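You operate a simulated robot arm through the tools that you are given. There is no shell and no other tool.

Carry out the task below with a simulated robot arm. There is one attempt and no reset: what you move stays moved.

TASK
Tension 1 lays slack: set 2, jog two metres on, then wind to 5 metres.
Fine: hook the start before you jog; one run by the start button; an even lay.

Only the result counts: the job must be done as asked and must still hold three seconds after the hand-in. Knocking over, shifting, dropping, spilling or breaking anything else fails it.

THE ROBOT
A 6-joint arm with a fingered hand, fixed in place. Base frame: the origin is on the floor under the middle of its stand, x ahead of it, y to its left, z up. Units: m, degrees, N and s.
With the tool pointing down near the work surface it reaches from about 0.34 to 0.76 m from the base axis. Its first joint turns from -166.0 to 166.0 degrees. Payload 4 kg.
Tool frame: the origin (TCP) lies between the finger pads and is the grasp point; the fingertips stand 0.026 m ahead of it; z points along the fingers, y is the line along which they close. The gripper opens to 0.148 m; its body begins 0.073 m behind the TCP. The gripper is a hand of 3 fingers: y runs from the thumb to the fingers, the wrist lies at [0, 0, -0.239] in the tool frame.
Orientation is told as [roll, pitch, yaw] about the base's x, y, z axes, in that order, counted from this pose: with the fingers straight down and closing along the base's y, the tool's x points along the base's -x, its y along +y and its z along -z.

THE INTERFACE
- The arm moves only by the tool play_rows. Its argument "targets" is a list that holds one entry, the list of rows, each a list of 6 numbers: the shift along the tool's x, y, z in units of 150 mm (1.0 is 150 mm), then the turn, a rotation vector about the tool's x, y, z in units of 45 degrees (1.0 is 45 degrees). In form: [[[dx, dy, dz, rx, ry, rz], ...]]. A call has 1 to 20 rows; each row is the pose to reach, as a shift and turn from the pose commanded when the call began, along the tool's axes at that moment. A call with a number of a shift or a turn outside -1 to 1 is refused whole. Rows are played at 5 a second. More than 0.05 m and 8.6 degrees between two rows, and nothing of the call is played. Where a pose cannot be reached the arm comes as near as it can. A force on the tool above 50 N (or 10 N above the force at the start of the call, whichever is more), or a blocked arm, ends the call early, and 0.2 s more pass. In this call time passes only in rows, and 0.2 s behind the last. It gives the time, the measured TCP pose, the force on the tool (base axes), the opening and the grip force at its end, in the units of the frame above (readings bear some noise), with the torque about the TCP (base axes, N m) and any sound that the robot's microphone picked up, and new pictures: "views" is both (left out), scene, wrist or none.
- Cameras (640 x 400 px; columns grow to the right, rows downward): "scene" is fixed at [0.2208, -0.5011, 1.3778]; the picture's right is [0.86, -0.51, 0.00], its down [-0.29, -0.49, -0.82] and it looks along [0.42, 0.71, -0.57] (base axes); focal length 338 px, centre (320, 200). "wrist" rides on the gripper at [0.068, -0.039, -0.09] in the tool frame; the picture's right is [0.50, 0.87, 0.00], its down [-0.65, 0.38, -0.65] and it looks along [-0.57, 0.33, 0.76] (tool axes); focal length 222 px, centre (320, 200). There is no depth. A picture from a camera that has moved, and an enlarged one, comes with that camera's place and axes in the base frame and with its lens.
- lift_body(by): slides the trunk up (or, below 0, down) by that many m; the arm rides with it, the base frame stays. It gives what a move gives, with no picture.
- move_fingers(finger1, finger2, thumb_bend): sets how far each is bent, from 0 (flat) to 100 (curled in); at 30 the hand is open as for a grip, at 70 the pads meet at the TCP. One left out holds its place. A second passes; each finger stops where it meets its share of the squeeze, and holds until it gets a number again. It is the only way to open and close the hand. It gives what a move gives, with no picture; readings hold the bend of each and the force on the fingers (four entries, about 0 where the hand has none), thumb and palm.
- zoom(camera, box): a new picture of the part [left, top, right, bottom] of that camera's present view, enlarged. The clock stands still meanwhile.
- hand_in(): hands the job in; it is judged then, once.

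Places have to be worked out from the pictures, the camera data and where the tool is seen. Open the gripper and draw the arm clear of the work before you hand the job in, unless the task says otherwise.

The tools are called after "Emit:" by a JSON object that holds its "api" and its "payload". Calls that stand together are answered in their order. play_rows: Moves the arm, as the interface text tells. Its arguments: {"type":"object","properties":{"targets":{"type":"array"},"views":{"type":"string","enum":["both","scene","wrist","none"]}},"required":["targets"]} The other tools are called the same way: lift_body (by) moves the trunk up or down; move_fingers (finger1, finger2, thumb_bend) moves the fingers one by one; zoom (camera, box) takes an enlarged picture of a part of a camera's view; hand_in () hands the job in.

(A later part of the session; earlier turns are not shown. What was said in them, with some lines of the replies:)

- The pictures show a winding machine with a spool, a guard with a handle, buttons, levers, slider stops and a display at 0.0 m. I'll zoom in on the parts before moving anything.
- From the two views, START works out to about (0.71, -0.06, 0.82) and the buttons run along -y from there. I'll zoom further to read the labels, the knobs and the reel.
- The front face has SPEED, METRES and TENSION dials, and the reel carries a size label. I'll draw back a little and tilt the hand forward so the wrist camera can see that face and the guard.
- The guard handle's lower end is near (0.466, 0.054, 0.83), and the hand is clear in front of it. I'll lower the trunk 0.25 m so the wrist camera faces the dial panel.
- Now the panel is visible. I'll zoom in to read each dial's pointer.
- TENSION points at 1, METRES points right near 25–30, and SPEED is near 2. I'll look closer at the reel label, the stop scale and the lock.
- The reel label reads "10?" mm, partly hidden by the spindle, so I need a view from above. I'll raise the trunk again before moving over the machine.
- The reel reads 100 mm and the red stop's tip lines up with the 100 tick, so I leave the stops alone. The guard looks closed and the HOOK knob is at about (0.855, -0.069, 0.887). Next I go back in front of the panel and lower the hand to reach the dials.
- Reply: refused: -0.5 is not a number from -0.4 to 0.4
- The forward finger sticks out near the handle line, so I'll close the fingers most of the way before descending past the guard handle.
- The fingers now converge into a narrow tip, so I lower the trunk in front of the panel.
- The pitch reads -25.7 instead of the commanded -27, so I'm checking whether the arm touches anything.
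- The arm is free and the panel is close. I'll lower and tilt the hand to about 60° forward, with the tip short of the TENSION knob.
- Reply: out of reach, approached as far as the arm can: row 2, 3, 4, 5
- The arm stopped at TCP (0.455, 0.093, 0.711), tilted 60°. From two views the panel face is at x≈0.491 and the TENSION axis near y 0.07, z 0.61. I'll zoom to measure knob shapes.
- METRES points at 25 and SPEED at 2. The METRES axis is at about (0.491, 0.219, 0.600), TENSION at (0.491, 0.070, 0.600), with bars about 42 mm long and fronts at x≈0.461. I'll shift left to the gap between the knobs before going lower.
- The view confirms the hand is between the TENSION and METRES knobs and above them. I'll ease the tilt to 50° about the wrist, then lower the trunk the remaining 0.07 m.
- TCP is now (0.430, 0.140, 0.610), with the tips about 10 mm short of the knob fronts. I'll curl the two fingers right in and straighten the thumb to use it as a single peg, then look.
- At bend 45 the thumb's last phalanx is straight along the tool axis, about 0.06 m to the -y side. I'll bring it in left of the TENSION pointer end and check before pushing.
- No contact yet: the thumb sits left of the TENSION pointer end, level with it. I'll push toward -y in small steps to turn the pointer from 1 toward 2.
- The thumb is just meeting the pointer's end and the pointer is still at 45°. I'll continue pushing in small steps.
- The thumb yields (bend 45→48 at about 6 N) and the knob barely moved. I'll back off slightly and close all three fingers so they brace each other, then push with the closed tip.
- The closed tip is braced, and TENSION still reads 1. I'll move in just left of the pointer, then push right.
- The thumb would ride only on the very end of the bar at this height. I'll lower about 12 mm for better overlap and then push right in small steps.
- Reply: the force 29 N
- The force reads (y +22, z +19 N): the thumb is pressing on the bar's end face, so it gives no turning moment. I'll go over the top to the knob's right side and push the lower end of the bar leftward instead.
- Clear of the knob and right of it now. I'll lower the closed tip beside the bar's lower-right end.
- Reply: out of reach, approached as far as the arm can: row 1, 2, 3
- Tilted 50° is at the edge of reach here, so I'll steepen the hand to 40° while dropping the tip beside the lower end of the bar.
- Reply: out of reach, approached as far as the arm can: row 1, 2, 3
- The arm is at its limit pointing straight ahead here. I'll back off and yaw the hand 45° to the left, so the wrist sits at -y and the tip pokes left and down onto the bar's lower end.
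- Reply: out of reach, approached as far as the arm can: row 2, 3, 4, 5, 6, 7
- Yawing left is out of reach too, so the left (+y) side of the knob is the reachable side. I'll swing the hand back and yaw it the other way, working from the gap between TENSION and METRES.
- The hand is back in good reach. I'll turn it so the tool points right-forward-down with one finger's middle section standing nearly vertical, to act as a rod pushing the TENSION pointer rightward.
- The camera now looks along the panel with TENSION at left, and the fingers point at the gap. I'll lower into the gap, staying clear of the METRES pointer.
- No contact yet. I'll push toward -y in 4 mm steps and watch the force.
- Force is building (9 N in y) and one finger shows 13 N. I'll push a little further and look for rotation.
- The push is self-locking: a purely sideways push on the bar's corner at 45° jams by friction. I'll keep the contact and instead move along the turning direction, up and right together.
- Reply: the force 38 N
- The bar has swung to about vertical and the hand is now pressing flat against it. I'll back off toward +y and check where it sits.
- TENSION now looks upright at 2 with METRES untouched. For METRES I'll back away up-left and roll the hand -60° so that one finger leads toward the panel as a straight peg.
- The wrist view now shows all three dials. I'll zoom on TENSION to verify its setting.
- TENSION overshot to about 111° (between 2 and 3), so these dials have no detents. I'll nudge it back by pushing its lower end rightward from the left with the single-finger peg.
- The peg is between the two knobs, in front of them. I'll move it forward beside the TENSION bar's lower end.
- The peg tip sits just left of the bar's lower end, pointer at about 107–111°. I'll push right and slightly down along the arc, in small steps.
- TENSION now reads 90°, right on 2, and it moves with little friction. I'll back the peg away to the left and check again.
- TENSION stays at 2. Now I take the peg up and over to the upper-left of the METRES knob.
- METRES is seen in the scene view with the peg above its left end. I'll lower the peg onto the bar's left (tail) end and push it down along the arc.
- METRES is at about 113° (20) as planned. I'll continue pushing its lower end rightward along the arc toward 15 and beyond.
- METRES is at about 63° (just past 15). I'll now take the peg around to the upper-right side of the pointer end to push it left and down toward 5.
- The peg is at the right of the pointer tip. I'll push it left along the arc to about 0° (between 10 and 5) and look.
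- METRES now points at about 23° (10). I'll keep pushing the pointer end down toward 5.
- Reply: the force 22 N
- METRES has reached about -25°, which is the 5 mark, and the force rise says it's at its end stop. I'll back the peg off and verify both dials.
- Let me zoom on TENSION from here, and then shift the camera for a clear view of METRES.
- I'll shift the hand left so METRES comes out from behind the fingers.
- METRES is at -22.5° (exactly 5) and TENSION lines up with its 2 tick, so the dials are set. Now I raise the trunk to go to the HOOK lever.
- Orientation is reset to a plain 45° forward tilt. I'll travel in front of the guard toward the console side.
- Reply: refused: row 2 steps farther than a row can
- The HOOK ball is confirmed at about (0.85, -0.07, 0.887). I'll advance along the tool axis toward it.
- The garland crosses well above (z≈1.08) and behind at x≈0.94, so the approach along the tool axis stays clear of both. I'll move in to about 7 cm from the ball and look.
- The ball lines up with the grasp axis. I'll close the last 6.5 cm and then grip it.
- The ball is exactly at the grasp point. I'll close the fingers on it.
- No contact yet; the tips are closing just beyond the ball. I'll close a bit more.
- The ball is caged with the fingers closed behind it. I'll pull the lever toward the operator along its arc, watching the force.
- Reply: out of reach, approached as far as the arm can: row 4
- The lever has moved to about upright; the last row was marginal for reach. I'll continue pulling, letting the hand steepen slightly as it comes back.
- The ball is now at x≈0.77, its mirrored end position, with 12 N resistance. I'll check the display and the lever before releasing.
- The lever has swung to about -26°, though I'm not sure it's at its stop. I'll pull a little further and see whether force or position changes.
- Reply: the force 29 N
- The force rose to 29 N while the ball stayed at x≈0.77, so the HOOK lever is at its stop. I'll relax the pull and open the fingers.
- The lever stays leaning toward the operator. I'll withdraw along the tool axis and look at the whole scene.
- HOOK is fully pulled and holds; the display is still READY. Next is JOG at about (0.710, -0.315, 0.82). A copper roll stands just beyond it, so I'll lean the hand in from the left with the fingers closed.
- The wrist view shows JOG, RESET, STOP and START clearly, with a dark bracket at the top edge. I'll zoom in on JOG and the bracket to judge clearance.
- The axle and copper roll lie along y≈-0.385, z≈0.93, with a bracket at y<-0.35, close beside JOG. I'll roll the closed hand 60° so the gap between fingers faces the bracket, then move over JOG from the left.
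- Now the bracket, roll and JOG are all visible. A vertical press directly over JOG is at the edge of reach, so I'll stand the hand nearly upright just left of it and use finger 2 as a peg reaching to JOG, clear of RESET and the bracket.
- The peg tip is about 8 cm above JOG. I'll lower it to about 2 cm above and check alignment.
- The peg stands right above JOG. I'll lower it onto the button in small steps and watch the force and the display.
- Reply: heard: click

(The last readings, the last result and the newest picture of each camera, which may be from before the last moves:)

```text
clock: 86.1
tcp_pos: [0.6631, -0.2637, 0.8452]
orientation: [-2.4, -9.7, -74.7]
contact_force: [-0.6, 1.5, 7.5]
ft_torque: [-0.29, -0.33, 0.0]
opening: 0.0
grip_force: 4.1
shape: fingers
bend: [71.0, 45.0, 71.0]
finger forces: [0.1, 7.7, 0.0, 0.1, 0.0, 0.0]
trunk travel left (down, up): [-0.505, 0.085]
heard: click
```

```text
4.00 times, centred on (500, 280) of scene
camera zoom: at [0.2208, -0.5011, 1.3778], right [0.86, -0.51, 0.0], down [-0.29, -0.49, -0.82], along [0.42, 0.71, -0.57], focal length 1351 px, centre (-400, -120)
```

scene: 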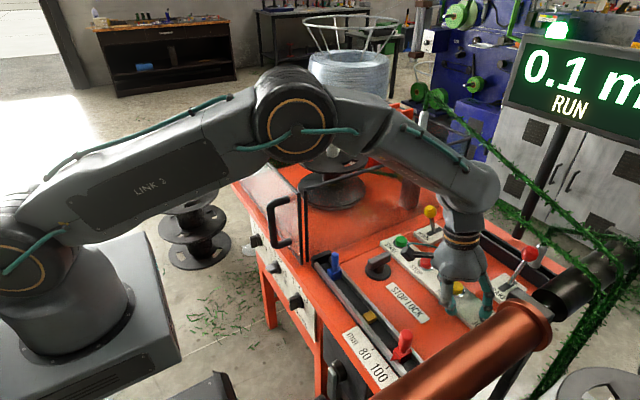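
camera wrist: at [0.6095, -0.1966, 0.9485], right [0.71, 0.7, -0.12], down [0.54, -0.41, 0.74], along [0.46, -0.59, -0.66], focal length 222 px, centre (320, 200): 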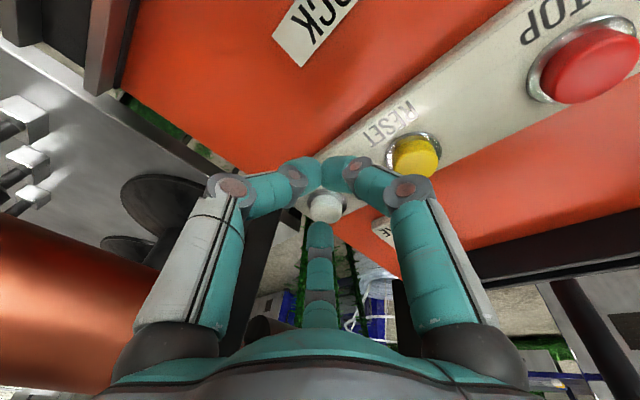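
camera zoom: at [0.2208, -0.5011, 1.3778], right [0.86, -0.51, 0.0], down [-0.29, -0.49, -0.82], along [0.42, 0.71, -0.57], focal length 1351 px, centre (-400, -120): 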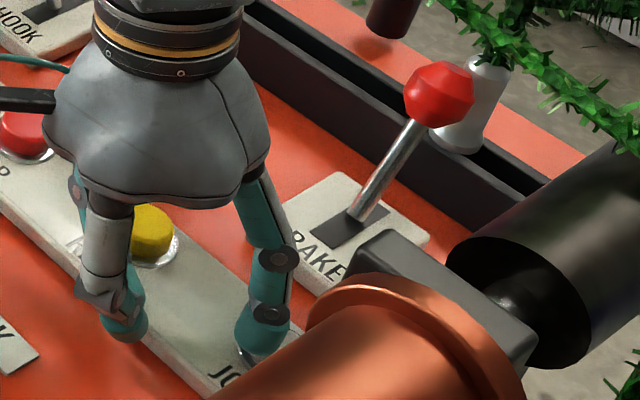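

JOG works: the display shows 0.1 m and RUN. I'll hold for a second to learn the speed.

Emit:
{"api": "play_rows", "payload": {"targets": [[[0, 0, 0, 0, 0, 0], [0, 0, 0, 0, 0, 0], [0, 0, 0, 0, 0, 0], [0, 0, 0, 0, 0, 0]]], "views": "scene"}}

```text
clock: 87.1
tcp_pos: [0.6629, -0.263, 0.8459]
orientation: [-2.5, -9.7, -74.6]
contact_force: [-1.5, 3.0, 11.2]
ft_torque: [-0.38, -0.45, 0.09]
opening: 0.0
grip_force: 5.5
shape: fingers
bend: [71.0, 45.0, 71.0]
finger forces: [0.0, 10.8, 0.0, 0.0, 0.0, 0.0]
trunk travel left (down, up): [-0.505, 0.085]
```

scene: 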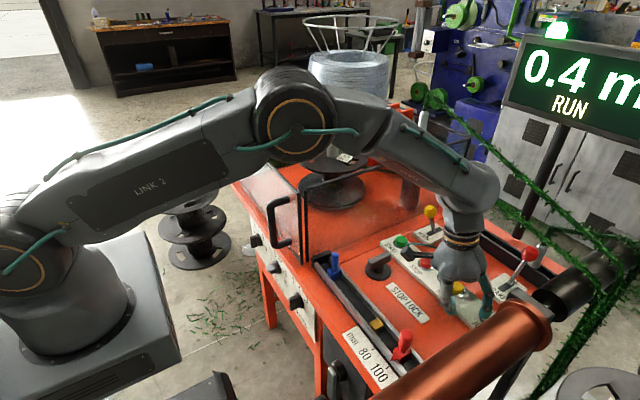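

About 0.3 m in one second. I'll hold for two more seconds.

Emit:
{"api": "play_rows", "payload": {"targets": [[[0, 0, 0, 0, 0, 0], [0, 0, 0, 0, 0, 0], [0, 0, 0, 0, 0, 0], [0, 0, 0, 0, 0, 0], [0, 0, 0, 0, 0, 0], [0, 0, 0, 0, 0, 0], [0, 0, 0, 0, 0, 0], [0, 0, 0, 0, 0, 0], [0, 0, 0, 0, 0, 0]]], "views": "scene"}}

Emit:
{"api": "zoom", "payload": {"camera": "scene", "box": [270, 90, 462, 210]}}

```text
clock: 89.1
tcp_pos: [0.662, -0.2641, 0.8451]
orientation: [-2.6, -9.7, -74.8]
contact_force: [-1.2, 2.4, 10.7]
ft_torque: [-0.4, -0.45, 0.05]
opening: 0.0
grip_force: 4.9
shape: fingers
bend: [71.0, 45.0, 71.0]
finger forces: [0.0, 11.1, 0.1, 0.0, 0.0, 0.0]
trunk travel left (down, up): [-0.505, 0.085]
```

scene: 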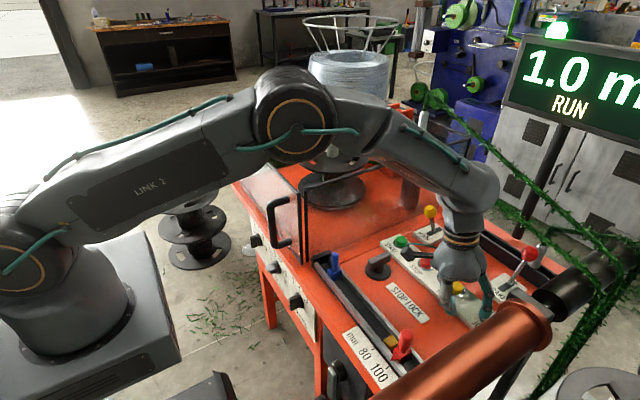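

```text
3.33 times, centred on (366, 150) of scene
camera zoom: at [0.2208, -0.5011, 1.3778], right [0.86, -0.51, 0.0], down [-0.29, -0.49, -0.82], along [0.42, 0.71, -0.57], focal length 1126 px, centre (167, 367)
```

zoom: 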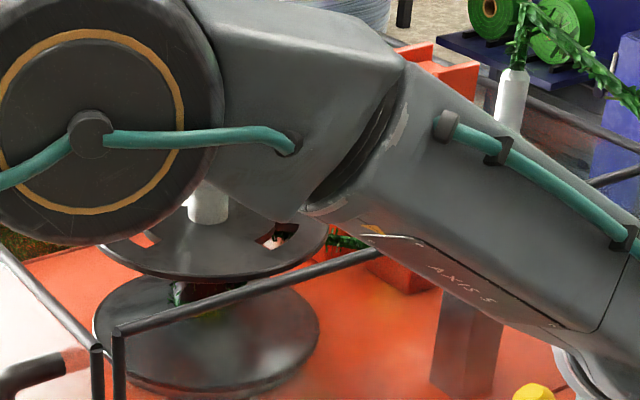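

1.0 m at clock 89.1, so the jog runs at 0.3 m/s and 2.0 m should come near clock 92.4. I'll hold two more seconds.

Emit:
{"api": "play_rows", "payload": {"targets": [[[0, 0, 0, 0, 0, 0], [0, 0, 0, 0, 0, 0], [0, 0, 0, 0, 0, 0], [0, 0, 0, 0, 0, 0], [0, 0, 0, 0, 0, 0], [0, 0, 0, 0, 0, 0], [0, 0, 0, 0, 0, 0], [0, 0, 0, 0, 0, 0], [0, 0, 0, 0, 0, 0]]], "views": "scene"}}

```text
clock: 91.1
tcp_pos: [0.6622, -0.2637, 0.8444]
orientation: [-2.5, -9.8, -74.7]
contact_force: [-1.6, 2.7, 10.2]
ft_torque: [-0.37, -0.47, 0.08]
opening: 0.0001
grip_force: 5.8
shape: fingers
bend: [71.0, 45.0, 71.0]
finger forces: [0.0, 11.0, 0.0, 0.0, 0.1, 0.1]
trunk travel left (down, up): [-0.505, 0.085]
```

scene: 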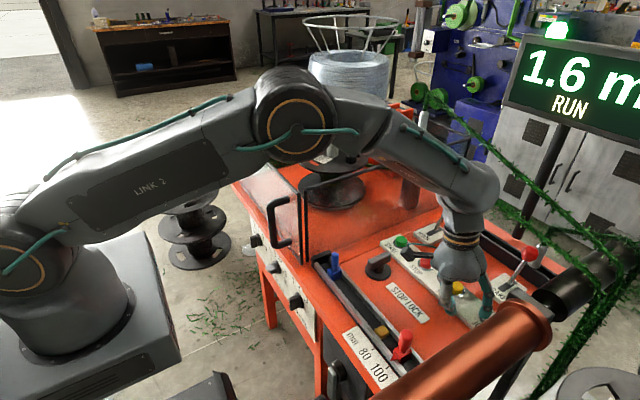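

1.6 m now. Before finishing the jog I'll check the HOOK lever and the traverse in the scene (the clock stands still).

Emit:
{"api": "zoom", "payload": {"camera": "scene", "box": [380, 180, 500, 255]}}

Emit:
{"api": "zoom", "payload": {"camera": "scene", "box": [310, 240, 438, 370]}}

Emit:
{"api": "zoom", "payload": {"camera": "scene", "box": [500, 20, 640, 118]}}

```text
5.33 times, centred on (440, 218) of scene
camera zoom: at [0.2208, -0.5011, 1.3778], right [0.86, -0.51, 0.0], down [-0.29, -0.49, -0.82], along [0.42, 0.71, -0.57], focal length 1801 px, centre (-320, 107)
```

zoom: 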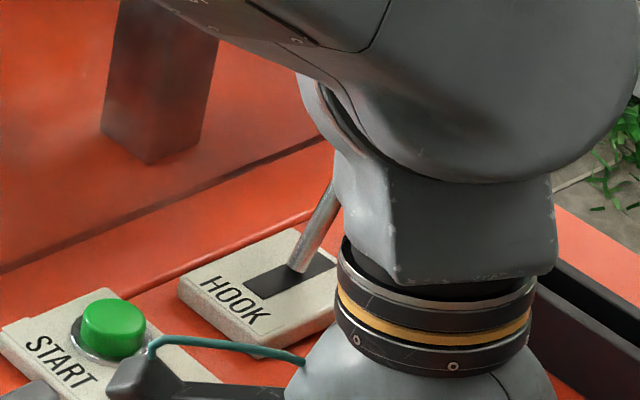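

```text
3.08 times, centred on (374, 305) of scene
camera zoom: at [0.2208, -0.5011, 1.3778], right [0.86, -0.51, 0.0], down [-0.29, -0.49, -0.82], along [0.42, 0.71, -0.57], focal length 1039 px, centre (154, -123)
```

zoom: 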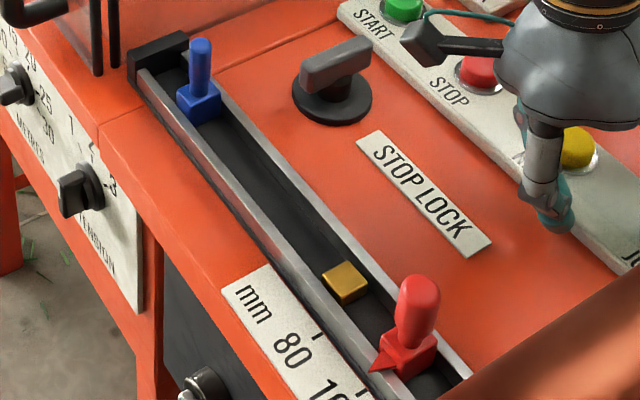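

```text
4.08 times, centred on (570, 69) of scene
camera zoom: at [0.2208, -0.5011, 1.3778], right [0.86, -0.51, 0.0], down [-0.29, -0.49, -0.82], along [0.42, 0.71, -0.57], focal length 1378 px, centre (-700, 735)
```

zoom: 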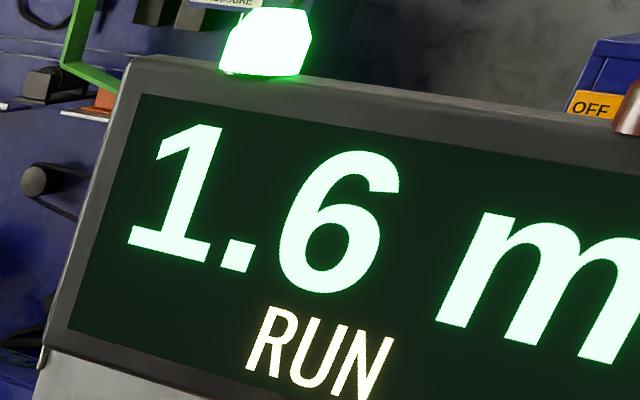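

The HOOK lever has swung back on its own as the winding took hold; my arm didn't move, so that's the machine's action. I continue the jog in short steps toward 2.0 m.

Emit:
{"api": "play_rows", "payload": {"targets": [[[0, 0, 0, 0, 0, 0], [0, 0, 0, 0, 0, 0]]], "views": "scene"}}

```text
clock: 91.7
tcp_pos: [0.6632, -0.2639, 0.845]
orientation: [-2.5, -9.7, -74.7]
contact_force: [-2.1, 2.3, 10.6]
ft_torque: [-0.4, -0.45, 0.05]
opening: 0.0
grip_force: 5.5
shape: fingers
bend: [71.0, 45.0, 71.0]
finger forces: [0.1, 11.0, 0.1, 0.0, 0.1, 0.1]
trunk travel left (down, up): [-0.505, 0.085]
```

scene: 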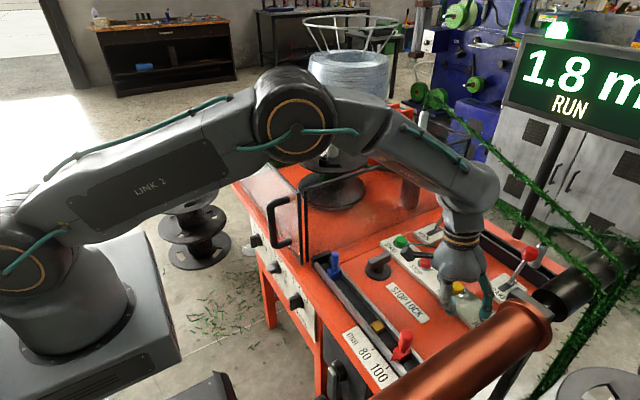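

1.8 m at clock 91.7. I'll hold 0.6 s more and then lift off in the same call.

Emit:
{"api": "play_rows", "payload": {"targets": [[[0, 0, 0, 0, 0, 0], [0, 0, 0, 0, 0, 0], [0, 0, 0, 0, 0, 0], [-0.0335, -0.009, -0.197, 0, 0, 0], [-0.067, -0.018, -0.394, 0, 0, 0]]], "views": "scene"}}

Emit:
{"api": "zoom", "payload": {"camera": "scene", "box": [500, 20, 640, 118]}}

Emit:
{"api": "zoom", "payload": {"camera": "scene", "box": [380, 180, 500, 255]}}

```text
clock: 92.9
tcp_pos: [0.6615, -0.2625, 0.9057]
orientation: [-2.5, -9.8, -74.7]
contact_force: [0.3, -0.5, -0.5]
ft_torque: [-0.04, 0.02, 0.01]
opening: 0.0001
grip_force: 0.0
shape: fingers
bend: [71.0, 45.0, 71.0]
finger forces: [0.0, 0.0, 0.1, 0.0, 0.0, 0.1]
trunk travel left (down, up): [-0.505, 0.085]
```

scene: 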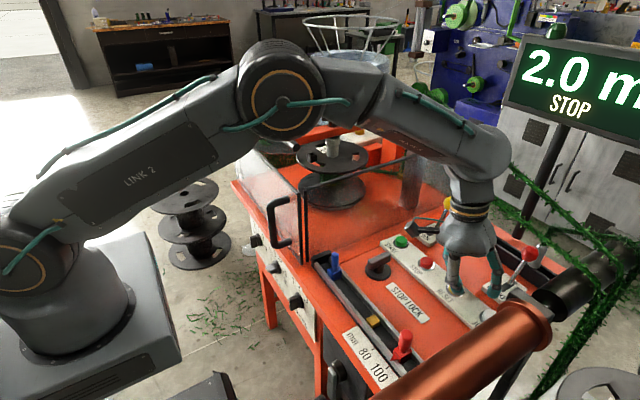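

```text
4.08 times, centred on (570, 69) of scene
camera zoom: at [0.2208, -0.5011, 1.3778], right [0.86, -0.51, 0.0], down [-0.29, -0.49, -0.82], along [0.42, 0.71, -0.57], focal length 1378 px, centre (-700, 735)
```

zoom: 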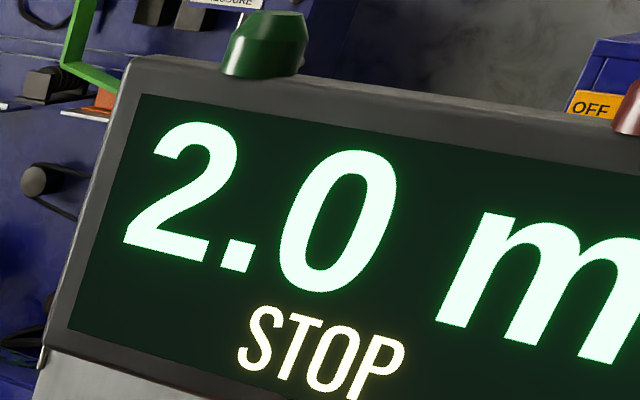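

```text
5.33 times, centred on (440, 218) of scene
camera zoom: at [0.2208, -0.5011, 1.3778], right [0.86, -0.51, 0.0], down [-0.29, -0.49, -0.82], along [0.42, 0.71, -0.57], focal length 1801 px, centre (-320, 107)
```

zoom: 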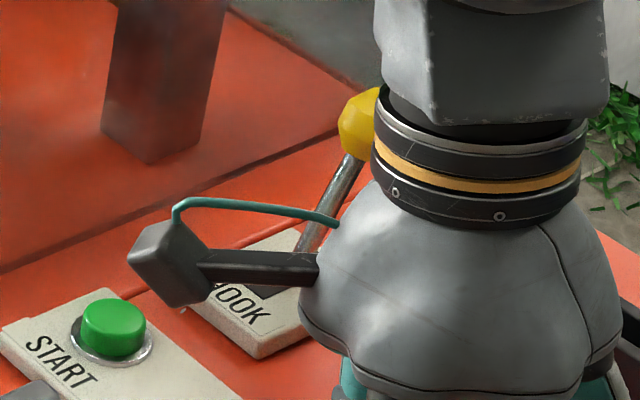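

The display reads 2.0 m, STOP. I'll look at the reel to see how the garland lies before starting.

Emit:
{"api": "zoom", "payload": {"camera": "scene", "box": [270, 120, 430, 220]}}

Emit:
{"api": "zoom", "payload": {"camera": "scene", "box": [310, 240, 438, 370]}}

Emit:
{"api": "zoom", "payload": {"camera": "wrist", "box": [0, 0, 640, 400]}}

```text
4.00 times, centred on (350, 170) of scene
camera zoom: at [0.2208, -0.5011, 1.3778], right [0.86, -0.51, 0.0], down [-0.29, -0.49, -0.82], along [0.42, 0.71, -0.57], focal length 1351 px, centre (200, 320)
```

zoom: 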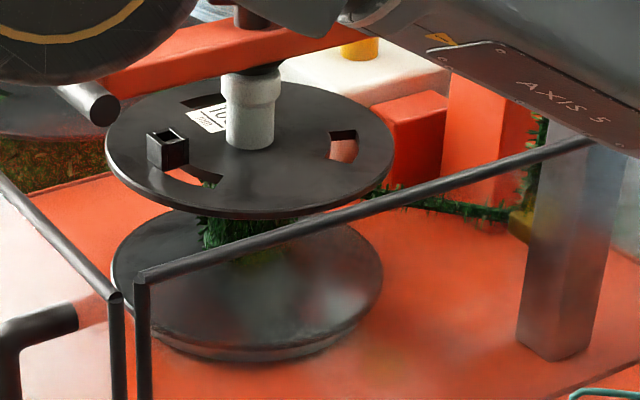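

```text
3.08 times, centred on (374, 305) of scene
camera zoom: at [0.2208, -0.5011, 1.3778], right [0.86, -0.51, 0.0], down [-0.29, -0.49, -0.82], along [0.42, 0.71, -0.57], focal length 1039 px, centre (154, -123)
```

zoom: 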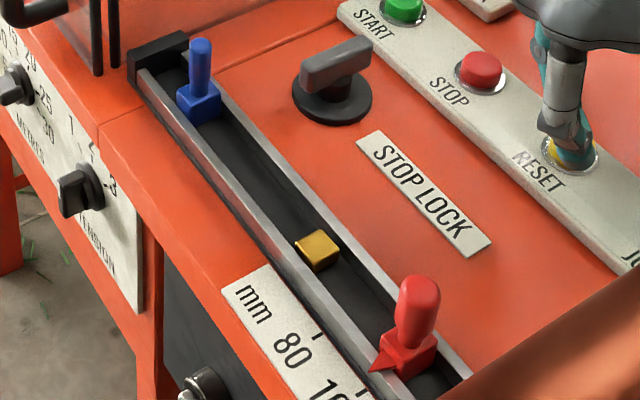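

```text
1.00 times, centred on (320, 200) of wrist (not enlarged: the box is as wide or as high as the picture)
camera zoom: at [0.6048, -0.1936, 0.9828], right [0.71, 0.7, -0.12], down [0.53, -0.41, 0.74], along [0.46, -0.59, -0.66], focal length 222 px, centre (320, 200)
```

zoom: 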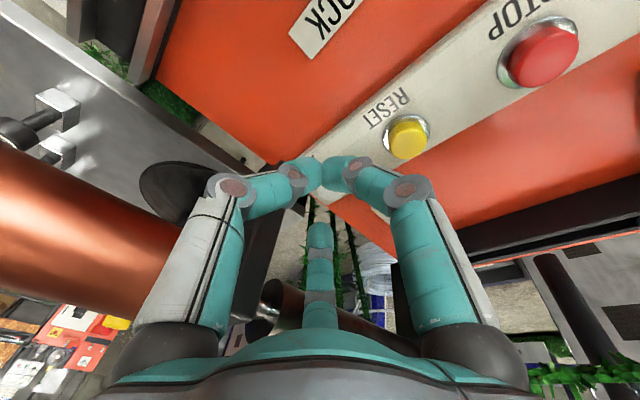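

The garland is winding on the hub and the traverse is moving properly. Next I press START at (0.710, -0.06, 0.825). First I lift away and turn the hand so it leans away from the guard panel.

Emit:
{"api": "play_rows", "payload": {"targets": [[[-0.056, -0.015, -0.328, 0, 0, 0], [-0.112, -0.03, -0.657, -0.069, 0.0075, -0.164], [-0.112, -0.03, -0.657, -0.138, 0.015, -0.329], [-0.112, -0.03, -0.657, -0.207, 0.0225, -0.493], [-0.112, -0.03, -0.657, -0.276, 0.03, -0.657], [-0.112, -0.03, -0.657, -0.3455, 0.0375, -0.8215]]], "views": "none"}}

Emit:
{"api": "play_rows", "payload": {"targets": [[[0, 0, 0, -0.069, 0.0075, -0.164], [0, 0, 0, -0.138, 0.015, -0.329], [0, 0, 0, -0.207, 0.0225, -0.493], [0, 0, 0, -0.276, 0.03, -0.657], [0, 0, 0, -0.3455, 0.0375, -0.8215]]], "views": "none"}}

Emit:
{"api": "move_fingers", "payload": {"finger1": 72, "finger2": 72, "thumb_bend": 72}}

Emit:
{"api": "zoom", "payload": {"camera": "wrist", "box": [0, 0, 640, 400]}}

Emit:
{"api": "zoom", "payload": {"camera": "scene", "box": [0, 0, 640, 400]}}

```text
refused: row 2 steps farther than a row can; nothing moved
```

```text
clock: 94.1
tcp_pos: [0.6609, -0.2644, 0.9041]
orientation: [7.1, -9.5, -37.2]
contact_force: [0.2, 0.1, 0.8]
ft_torque: [-0.03, 0.02, 0.0]
opening: 0.0
grip_force: 0.1
shape: fingers
bend: [71.0, 45.0, 71.0]
finger forces: [0.0, 0.0, 0.1, 0.0, 0.0, 0.0]
trunk travel left (down, up): [-0.505, 0.085]
```

```text
clock: 95.1
tcp_pos: [0.6632, -0.2649, 0.9058]
orientation: [7.1, -9.5, -37.3]
contact_force: [0.3, -0.6, -0.6]
ft_torque: [0.0, 0.01, -0.01]
opening: 0.0
grip_force: 0.0
shape: fingers
bend: [71.0, 71.0, 71.0]
finger forces: [0.0, 0.1, 0.0, 0.0, 0.0, 0.0]
trunk travel left (down, up): [-0.505, 0.085]
```

```text
1.00 times, centred on (320, 200) of wrist (not enlarged: the box is as wide or as high as the picture)
camera zoom: at [0.5669, -0.2556, 0.9763], right [0.11, 0.99, 0.02], down [0.6, -0.09, 0.79], along [0.79, -0.08, -0.61], focal length 222 px, centre (320, 200)
```

zoom: 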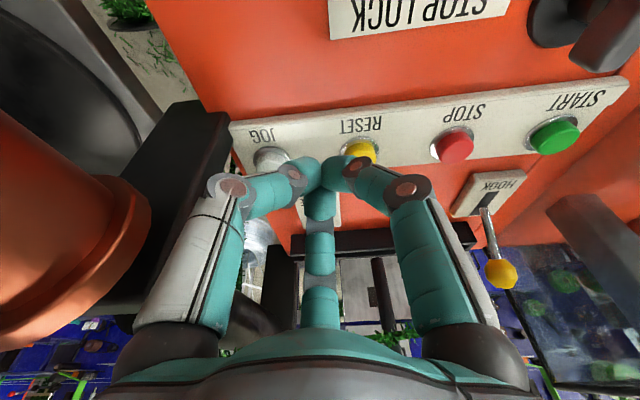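

```text
1.00 times, centred on (320, 200) of scene (not enlarged: the box is as wide or as high as the picture)
camera zoom: at [0.2208, -0.5011, 1.3778], right [0.86, -0.51, 0.0], down [-0.29, -0.49, -0.82], along [0.42, 0.71, -0.57], focal length 338 px, centre (320, 200)
```

zoom: 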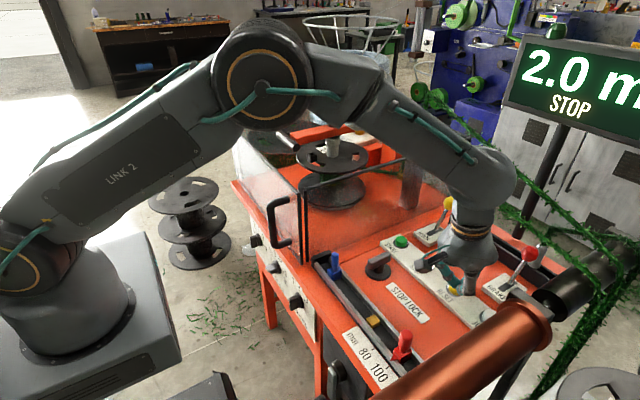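

One call was refused, so the hand turned without rising, but there was no contact. I'll now lift it, finish the turn, and move toward START.

Emit:
{"api": "play_rows", "payload": {"targets": [[[-0.052, 0.0386, -0.31, 0, 0, 0], [-0.1045, 0.077, -0.62, 0, 0, 0], [0.0002, 0.257, -0.615, -0.069, 0.0075, -0.164], [0.105, 0.437, -0.61, -0.138, 0.015, -0.329], [0.2096, 0.617, -0.606, -0.207, 0.0225, -0.493], [0.3143, 0.796, -0.601, -0.276, 0.03, -0.657], [0.419, 0.976, -0.596, -0.3455, 0.0375, -0.8215]]], "views": "both"}}

```text
clock: 96.7
tcp_pos: [0.6796, -0.1082, 0.997]
orientation: [15.0, -15.1, 0.3]
contact_force: [0.3, -0.8, -0.1]
ft_torque: [0.01, -0.04, -0.02]
opening: 0.0
grip_force: 0.1
shape: fingers
bend: [71.0, 71.0, 71.0]
finger forces: [0.0, 0.0, 0.0, 0.0, 0.0, 0.0]
trunk travel left (down, up): [-0.505, 0.085]
camera wrist: at [0.5944, -0.1704, 1.0541], right [-0.54, 0.83, 0.09], down [0.44, 0.2, 0.88], along [0.71, 0.51, -0.48], focal length 222 px, centre (320, 200)
```

scene: 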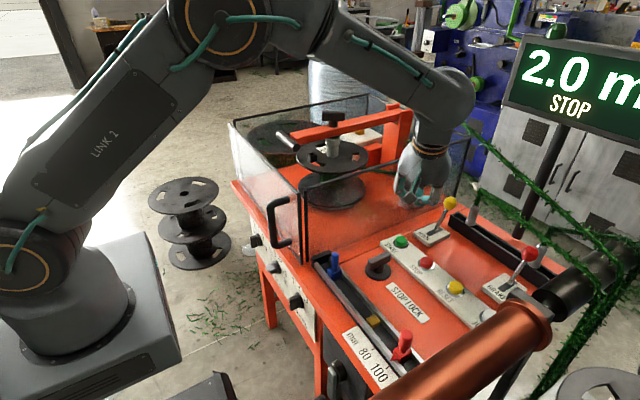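
wrist: 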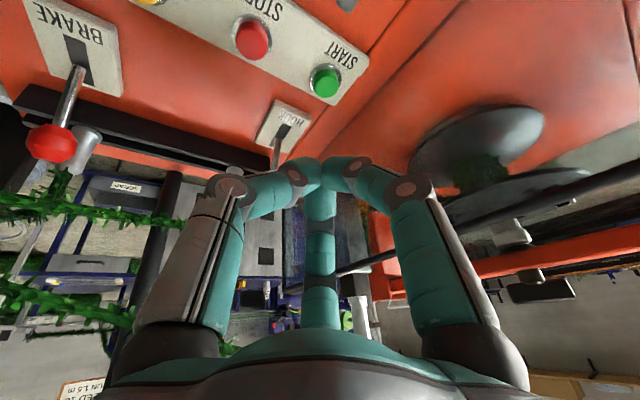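

There's a printed notice at the lower-left of the wrist view; I'll zoom in to read it before pressing START.

Emit:
{"api": "zoom", "payload": {"camera": "wrist", "box": [0, 350, 120, 400]}}

Emit:
{"api": "zoom", "payload": {"camera": "wrist", "box": [410, 90, 570, 190]}}

Emit:
{"api": "zoom", "payload": {"camera": "wrist", "box": [200, 0, 400, 125]}}

```text
5.33 times, centred on (60, 375) of wrist
camera zoom: at [0.5944, -0.1704, 1.0541], right [-0.54, 0.83, 0.09], down [0.44, 0.2, 0.88], along [0.71, 0.51, -0.48], focal length 1185 px, centre (1707, -733)
```

zoom: 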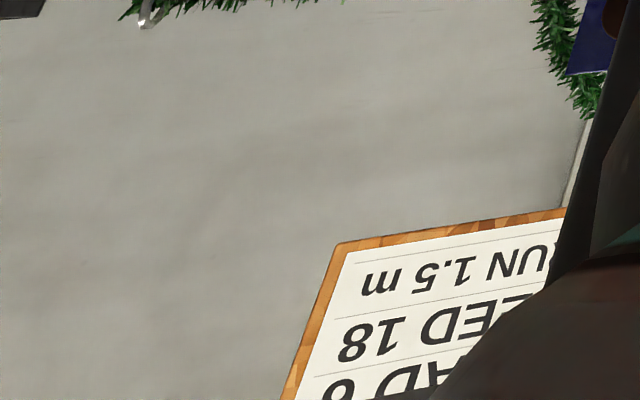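

```text
4.00 times, centred on (490, 140) of wrist
camera zoom: at [0.5944, -0.1704, 1.0541], right [-0.54, 0.83, 0.09], down [0.44, 0.2, 0.88], along [0.71, 0.51, -0.48], focal length 888 px, centre (-360, 440)
```

zoom: 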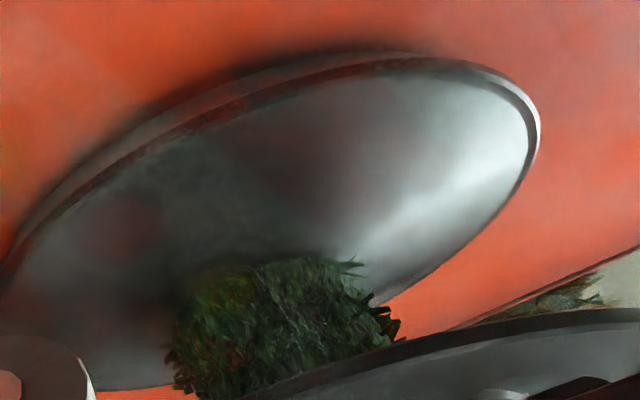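

```text
3.20 times, centred on (300, 62) of wrist
camera zoom: at [0.5944, -0.1704, 1.0541], right [-0.54, 0.83, 0.09], down [0.44, 0.2, 0.88], along [0.71, 0.51, -0.48], focal length 711 px, centre (384, 640)
```

zoom: 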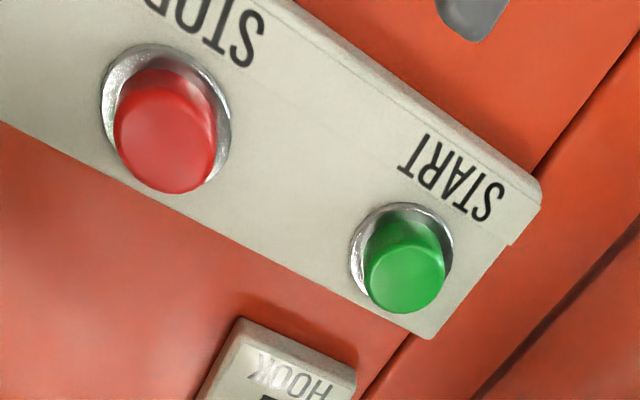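

The notice belongs to other equipment (it speaks of settings this machine doesn't have). START is at about (0.7095, -0.062, 0.825). I'll move to 5 cm above it.

Emit:
{"api": "play_rows", "payload": {"targets": [[[0.034, 0, 0.23, 0, 0, 0], [0.068, 0, 0.46, 0, 0, 0], [0.102, 0, 0.688, 0, 0, 0]]], "views": "wrist"}}

Emit:
{"api": "zoom", "payload": {"camera": "scene", "box": [360, 170, 480, 270]}}

Emit:
{"api": "zoom", "payload": {"camera": "wrist", "box": [200, 60, 440, 210]}}

```text
clock: 97.5
tcp_pos: [0.6903, -0.0826, 0.8984]
orientation: [15.0, -15.1, 0.1]
contact_force: [-0.1, -0.3, -0.2]
ft_torque: [0.0, 0.03, -0.04]
opening: 0.0001
grip_force: 0.1
shape: fingers
bend: [71.0, 71.0, 71.0]
finger forces: [0.0, 0.0, 0.0, 0.0, 0.0, 0.0]
trunk travel left (down, up): [-0.505, 0.085]
camera wrist: at [0.6042, -0.1438, 0.9539], right [-0.54, 0.84, 0.09], down [0.44, 0.2, 0.87], along [0.71, 0.51, -0.48], focal length 222 px, centre (320, 200)
```

wrist: 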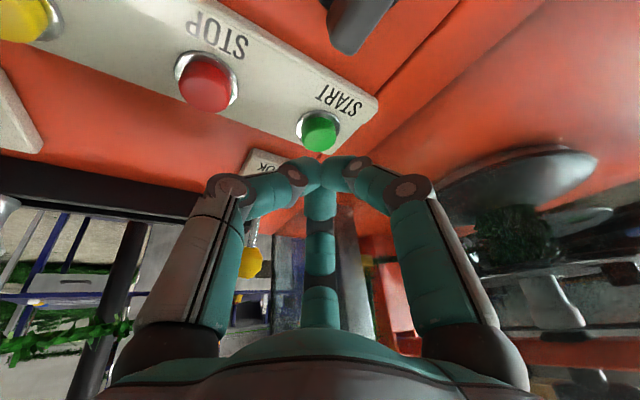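

```text
4.00 times, centred on (420, 220) of scene
camera zoom: at [0.2208, -0.5011, 1.3778], right [0.86, -0.51, 0.0], down [-0.29, -0.49, -0.82], along [0.42, 0.71, -0.57], focal length 1351 px, centre (-80, 120)
```

zoom: 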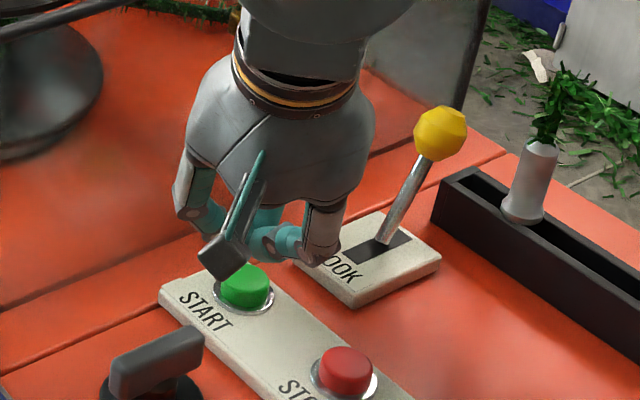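

```text
2.67 times, centred on (320, 135) of wrist
camera zoom: at [0.6042, -0.1438, 0.9539], right [-0.54, 0.84, 0.09], down [0.44, 0.2, 0.87], along [0.71, 0.51, -0.48], focal length 592 px, centre (320, 373)
```

zoom: 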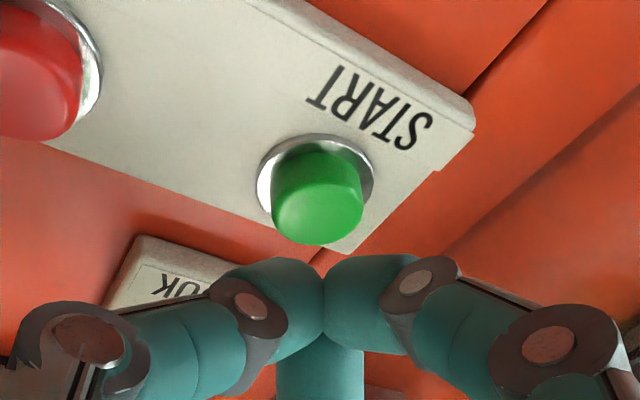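

START lines up with the tip's path. I'll press it down along the tool axis.

Emit:
{"api": "play_rows", "payload": {"targets": [[[0, 0, 0.18, 0, 0, 0], [0, 0, 0.3, 0, 0, 0], [0, 0, 0.345, 0, 0, 0], [0, 0, 0.38, 0, 0, 0]]], "views": "scene"}}

```text
clock: 98.5
tcp_pos: [0.7064, -0.0683, 0.8467]
orientation: [15.0, -15.2, 0.1]
contact_force: [-0.9, -3.1, 9.7]
ft_torque: [-0.06, 0.01, 0.01]
opening: 0.0
grip_force: 6.7
shape: fingers
bend: [71.0, 71.0, 72.0]
finger forces: [0.0, 0.0, 0.0, 0.1, 13.2, 0.0]
trunk travel left (down, up): [-0.505, 0.085]
heard: click
```

scene: 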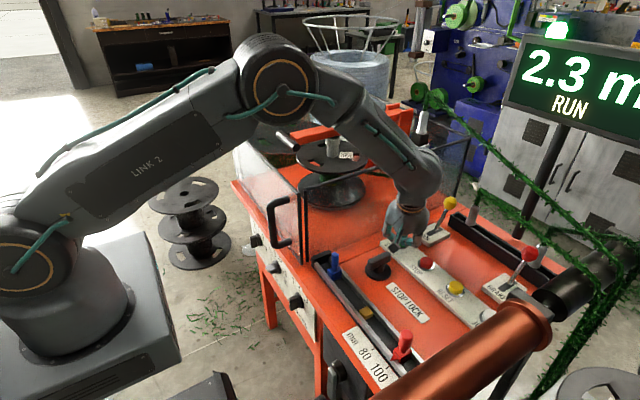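

The run has started (2.3 m, RUN). I'll release the button and lift clear.

Emit:
{"api": "play_rows", "payload": {"targets": [[[0, 0, -0.15, 0, 0, 0], [0, 0, -0.38, 0, 0, 0], [0, 0, -0.65, 0, 0, 0], [0, -0.1, -0.9, 0, 0, 0]]], "views": "scene"}}

```text
clock: 99.5
tcp_pos: [0.6717, -0.1155, 0.9683]
orientation: [15.0, -15.1, 0.0]
contact_force: [0.0, 0.5, -0.4]
ft_torque: [0.01, -0.02, 0.0]
opening: 0.0
grip_force: 0.1
shape: fingers
bend: [71.0, 71.0, 71.0]
finger forces: [0.0, 0.0, 0.0, 0.0, 0.1, 0.0]
trunk travel left (down, up): [-0.505, 0.085]
```

scene: 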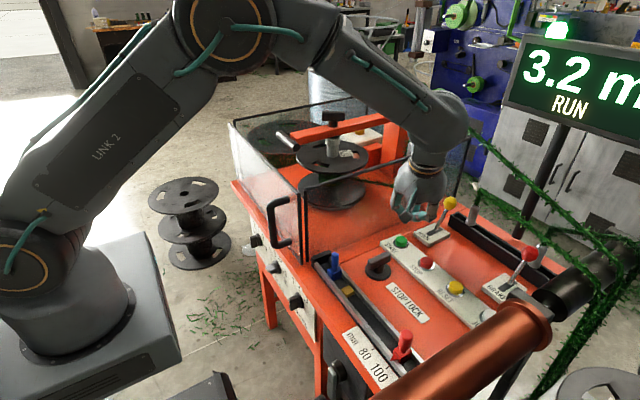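

3.2 m and counting at about 0.9 m/s. I'll draw the arm up and back while it runs to 5 m.

Emit:
{"api": "play_rows", "payload": {"targets": [[[0.113, 0.051, -0.189, 0, 0, 0], [0.226, 0.102, -0.379, 0, 0, 0], [0.339, 0.152, -0.568, 0, 0, 0], [0.452, 0.203, -0.758, 0, 0, 0], [0.565, 0.254, -0.947, 0, 0, 0]]], "views": "scene"}}

```text
clock: 100.7
tcp_pos: [0.5503, -0.1171, 1.0895]
orientation: [15.0, -15.2, 0.0]
contact_force: [-0.3, 0.2, 0.1]
ft_torque: [-0.01, 0.0, -0.02]
opening: 0.0002
grip_force: 0.2
shape: fingers
bend: [71.0, 71.0, 71.0]
finger forces: [0.0, 0.0, 0.1, 0.0, 0.1, 0.1]
trunk travel left (down, up): [-0.505, 0.085]
```

scene: 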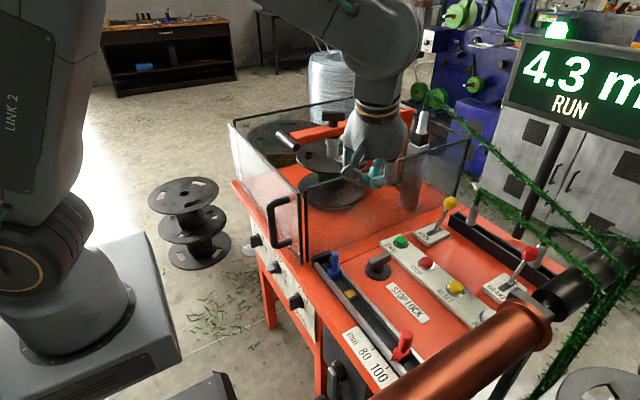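

4.3 m now. I'll keep drawing back and open the hand while it finishes.

Emit:
{"api": "play_rows", "payload": {"targets": [[[0.15, 0.03, -0.12, 0, 0, 0], [0.3, 0.06, -0.24, 0, 0, 0], [0.45, 0.09, -0.36, 0, 0, 0], [0.6, 0.12, -0.48, 0, 0, 0], [0.6, 0.12, -0.48, 0, 0, 0]]], "views": "scene"}}

```text
clock: 101.9
tcp_pos: [0.4475, -0.1195, 1.1341]
orientation: [15.0, -15.1, 0.1]
contact_force: [-0.5, -0.3, 0.3]
ft_torque: [-0.02, -0.02, -0.01]
opening: 0.0
grip_force: 0.1
shape: fingers
bend: [71.0, 71.0, 71.0]
finger forces: [0.1, 0.0, 0.0, 0.0, 0.1, 0.0]
trunk travel left (down, up): [-0.505, 0.085]
```

scene: 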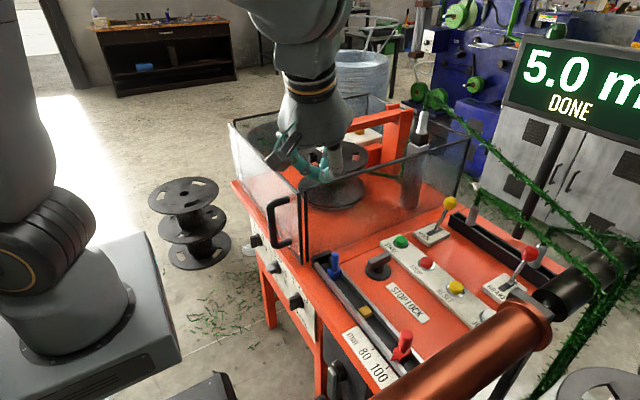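

The display reads 5.0 m, DONE. I'll draw back a little further, open the hand, and inspect the reel and dials.

Emit:
{"api": "play_rows", "payload": {"targets": [[[0.15, 0.03, -0.1, 0, 0, 0], [0.3, 0.06, -0.2, 0, 0, 0], [0.42, 0.09, -0.28, 0, 0, 0]]], "views": "none"}}

Emit:
{"api": "move_fingers", "payload": {"finger1": 30, "finger2": 30, "thumb_bend": 30}}

Emit:
{"api": "zoom", "payload": {"camera": "scene", "box": [0, 0, 640, 400]}}

Emit:
{"api": "zoom", "payload": {"camera": "scene", "box": [270, 110, 430, 220]}}

Emit:
{"api": "zoom", "payload": {"camera": "scene", "box": [240, 220, 336, 310]}}

Emit:
{"api": "zoom", "payload": {"camera": "wrist", "box": [0, 0, 640, 400]}}

```text
clock: 102.7
tcp_pos: [0.3748, -0.1181, 1.1618]
orientation: [15.0, -15.0, 0.1]
contact_force: [-0.1, -0.3, 0.6]
ft_torque: [-0.02, 0.01, 0.01]
opening: 0.0
grip_force: 0.1
shape: fingers
bend: [71.0, 71.0, 71.0]
finger forces: [0.0, 0.0, 0.1, 0.0, 0.1, 0.1]
trunk travel left (down, up): [-0.505, 0.085]
```

```text
clock: 103.7
tcp_pos: [0.375, -0.1178, 1.1617]
orientation: [15.0, -15.1, 0.0]
contact_force: [0.4, 0.4, 0.1]
ft_torque: [0.01, -0.03, 0.02]
opening: 0.1267
grip_force: 0.1
shape: fingers
bend: [30.0, 30.0, 30.0]
finger forces: [0.0, 0.0, 0.0, 0.1, 0.1, 0.0]
trunk travel left (down, up): [-0.505, 0.085]
```

```text
1.00 times, centred on (320, 200) of scene (not enlarged: the box is as wide or as high as the picture)
camera zoom: at [0.2208, -0.5011, 1.3778], right [0.86, -0.51, 0.0], down [-0.29, -0.49, -0.82], along [0.42, 0.71, -0.57], focal length 338 px, centre (320, 200)
```

zoom: 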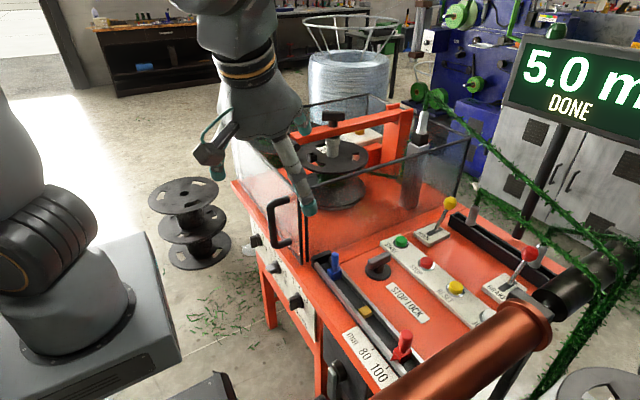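

```text
3.64 times, centred on (350, 165) of scene
camera zoom: at [0.2208, -0.5011, 1.3778], right [0.86, -0.51, 0.0], down [-0.29, -0.49, -0.82], along [0.42, 0.71, -0.57], focal length 1228 px, centre (211, 327)
```

zoom: 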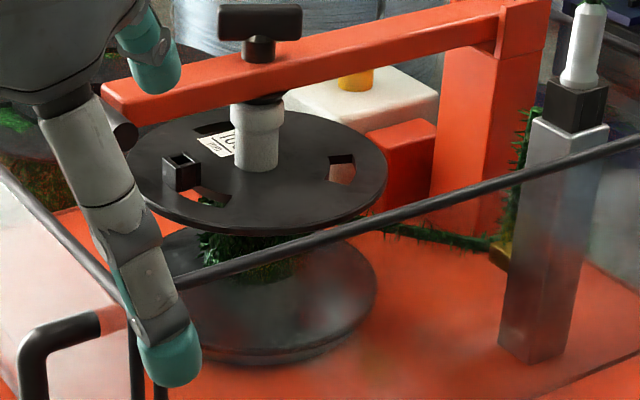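

```text
4.44 times, centred on (288, 265) of scene
camera zoom: at [0.2208, -0.5011, 1.3778], right [0.86, -0.51, 0.0], down [-0.29, -0.49, -0.82], along [0.42, 0.71, -0.57], focal length 1501 px, centre (462, -89)
```

zoom: 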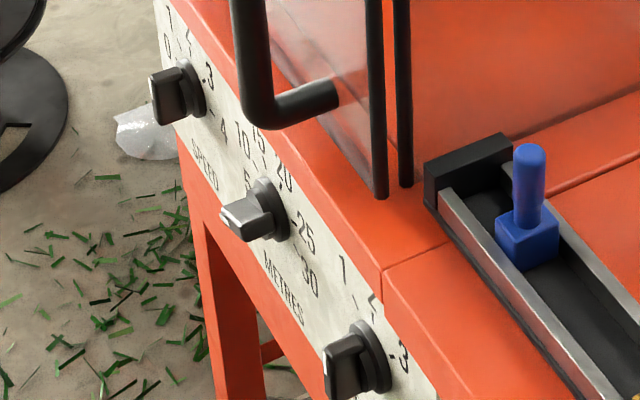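

```text
1.00 times, centred on (320, 200) of wrist (not enlarged: the box is as wide or as high as the picture)
camera zoom: at [0.289, -0.1798, 1.2177], right [-0.54, 0.84, 0.09], down [0.44, 0.2, 0.87], along [0.71, 0.51, -0.48], focal length 222 px, centre (320, 200)
```

zoom: 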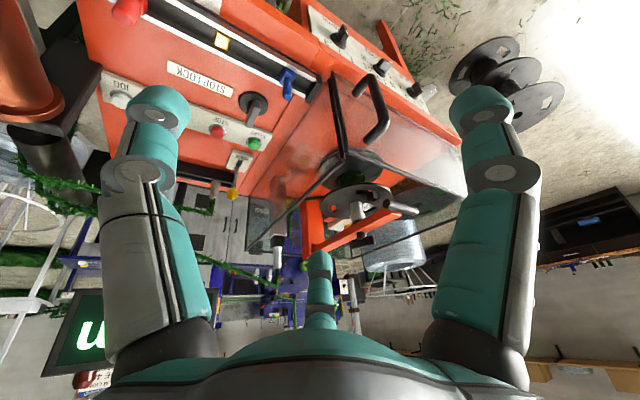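

The display shows 5.0 m DONE, the dials read TENSION 2, METRES 5 and SPEED 2, and the garland lies on the reel. The hand is open and clear of the machine, so I hand in.

Emit:
{"api": "hand_in", "payload": {}}

```text
The job is handed in.
```

The garland is wound to 5.0 m and the job is handed in. The display read 5.0 m and DONE when I handed in; I don't have the verdict yet.

- **Dials:** TENSION is set to 2. METRES was at 25 and is now at 5. SPEED was already at 2 and I left it. TENSION overshot past 2 on the first try and I nudged it back to its mark.
- **Stops:** the red stop already stood at 100 mm, matching the reel's 100 mm label, so I didn't touch the stops or the stop lock.
- **Hook:** I pulled the HOOK lever before jogging. It swung back to its rest position by itself at about 1.5 m of jog. My arm was holding still on JOG, so I took that as the machine's own action.
- **Jog:** one hold of JOG, released when the display read 2.0 m and STOP.
- **Run:** one press of START, and the machine stopped itself at 5.0 m.
- **Lay:** the traverse moved during the jog and the garland sat around the hub. I only saw the reel partly and from a distance, so I can't confirm the lay is perfectly even.

The hand is open and in front of the machine, clear of it. I saw nothing knocked over or shifted.
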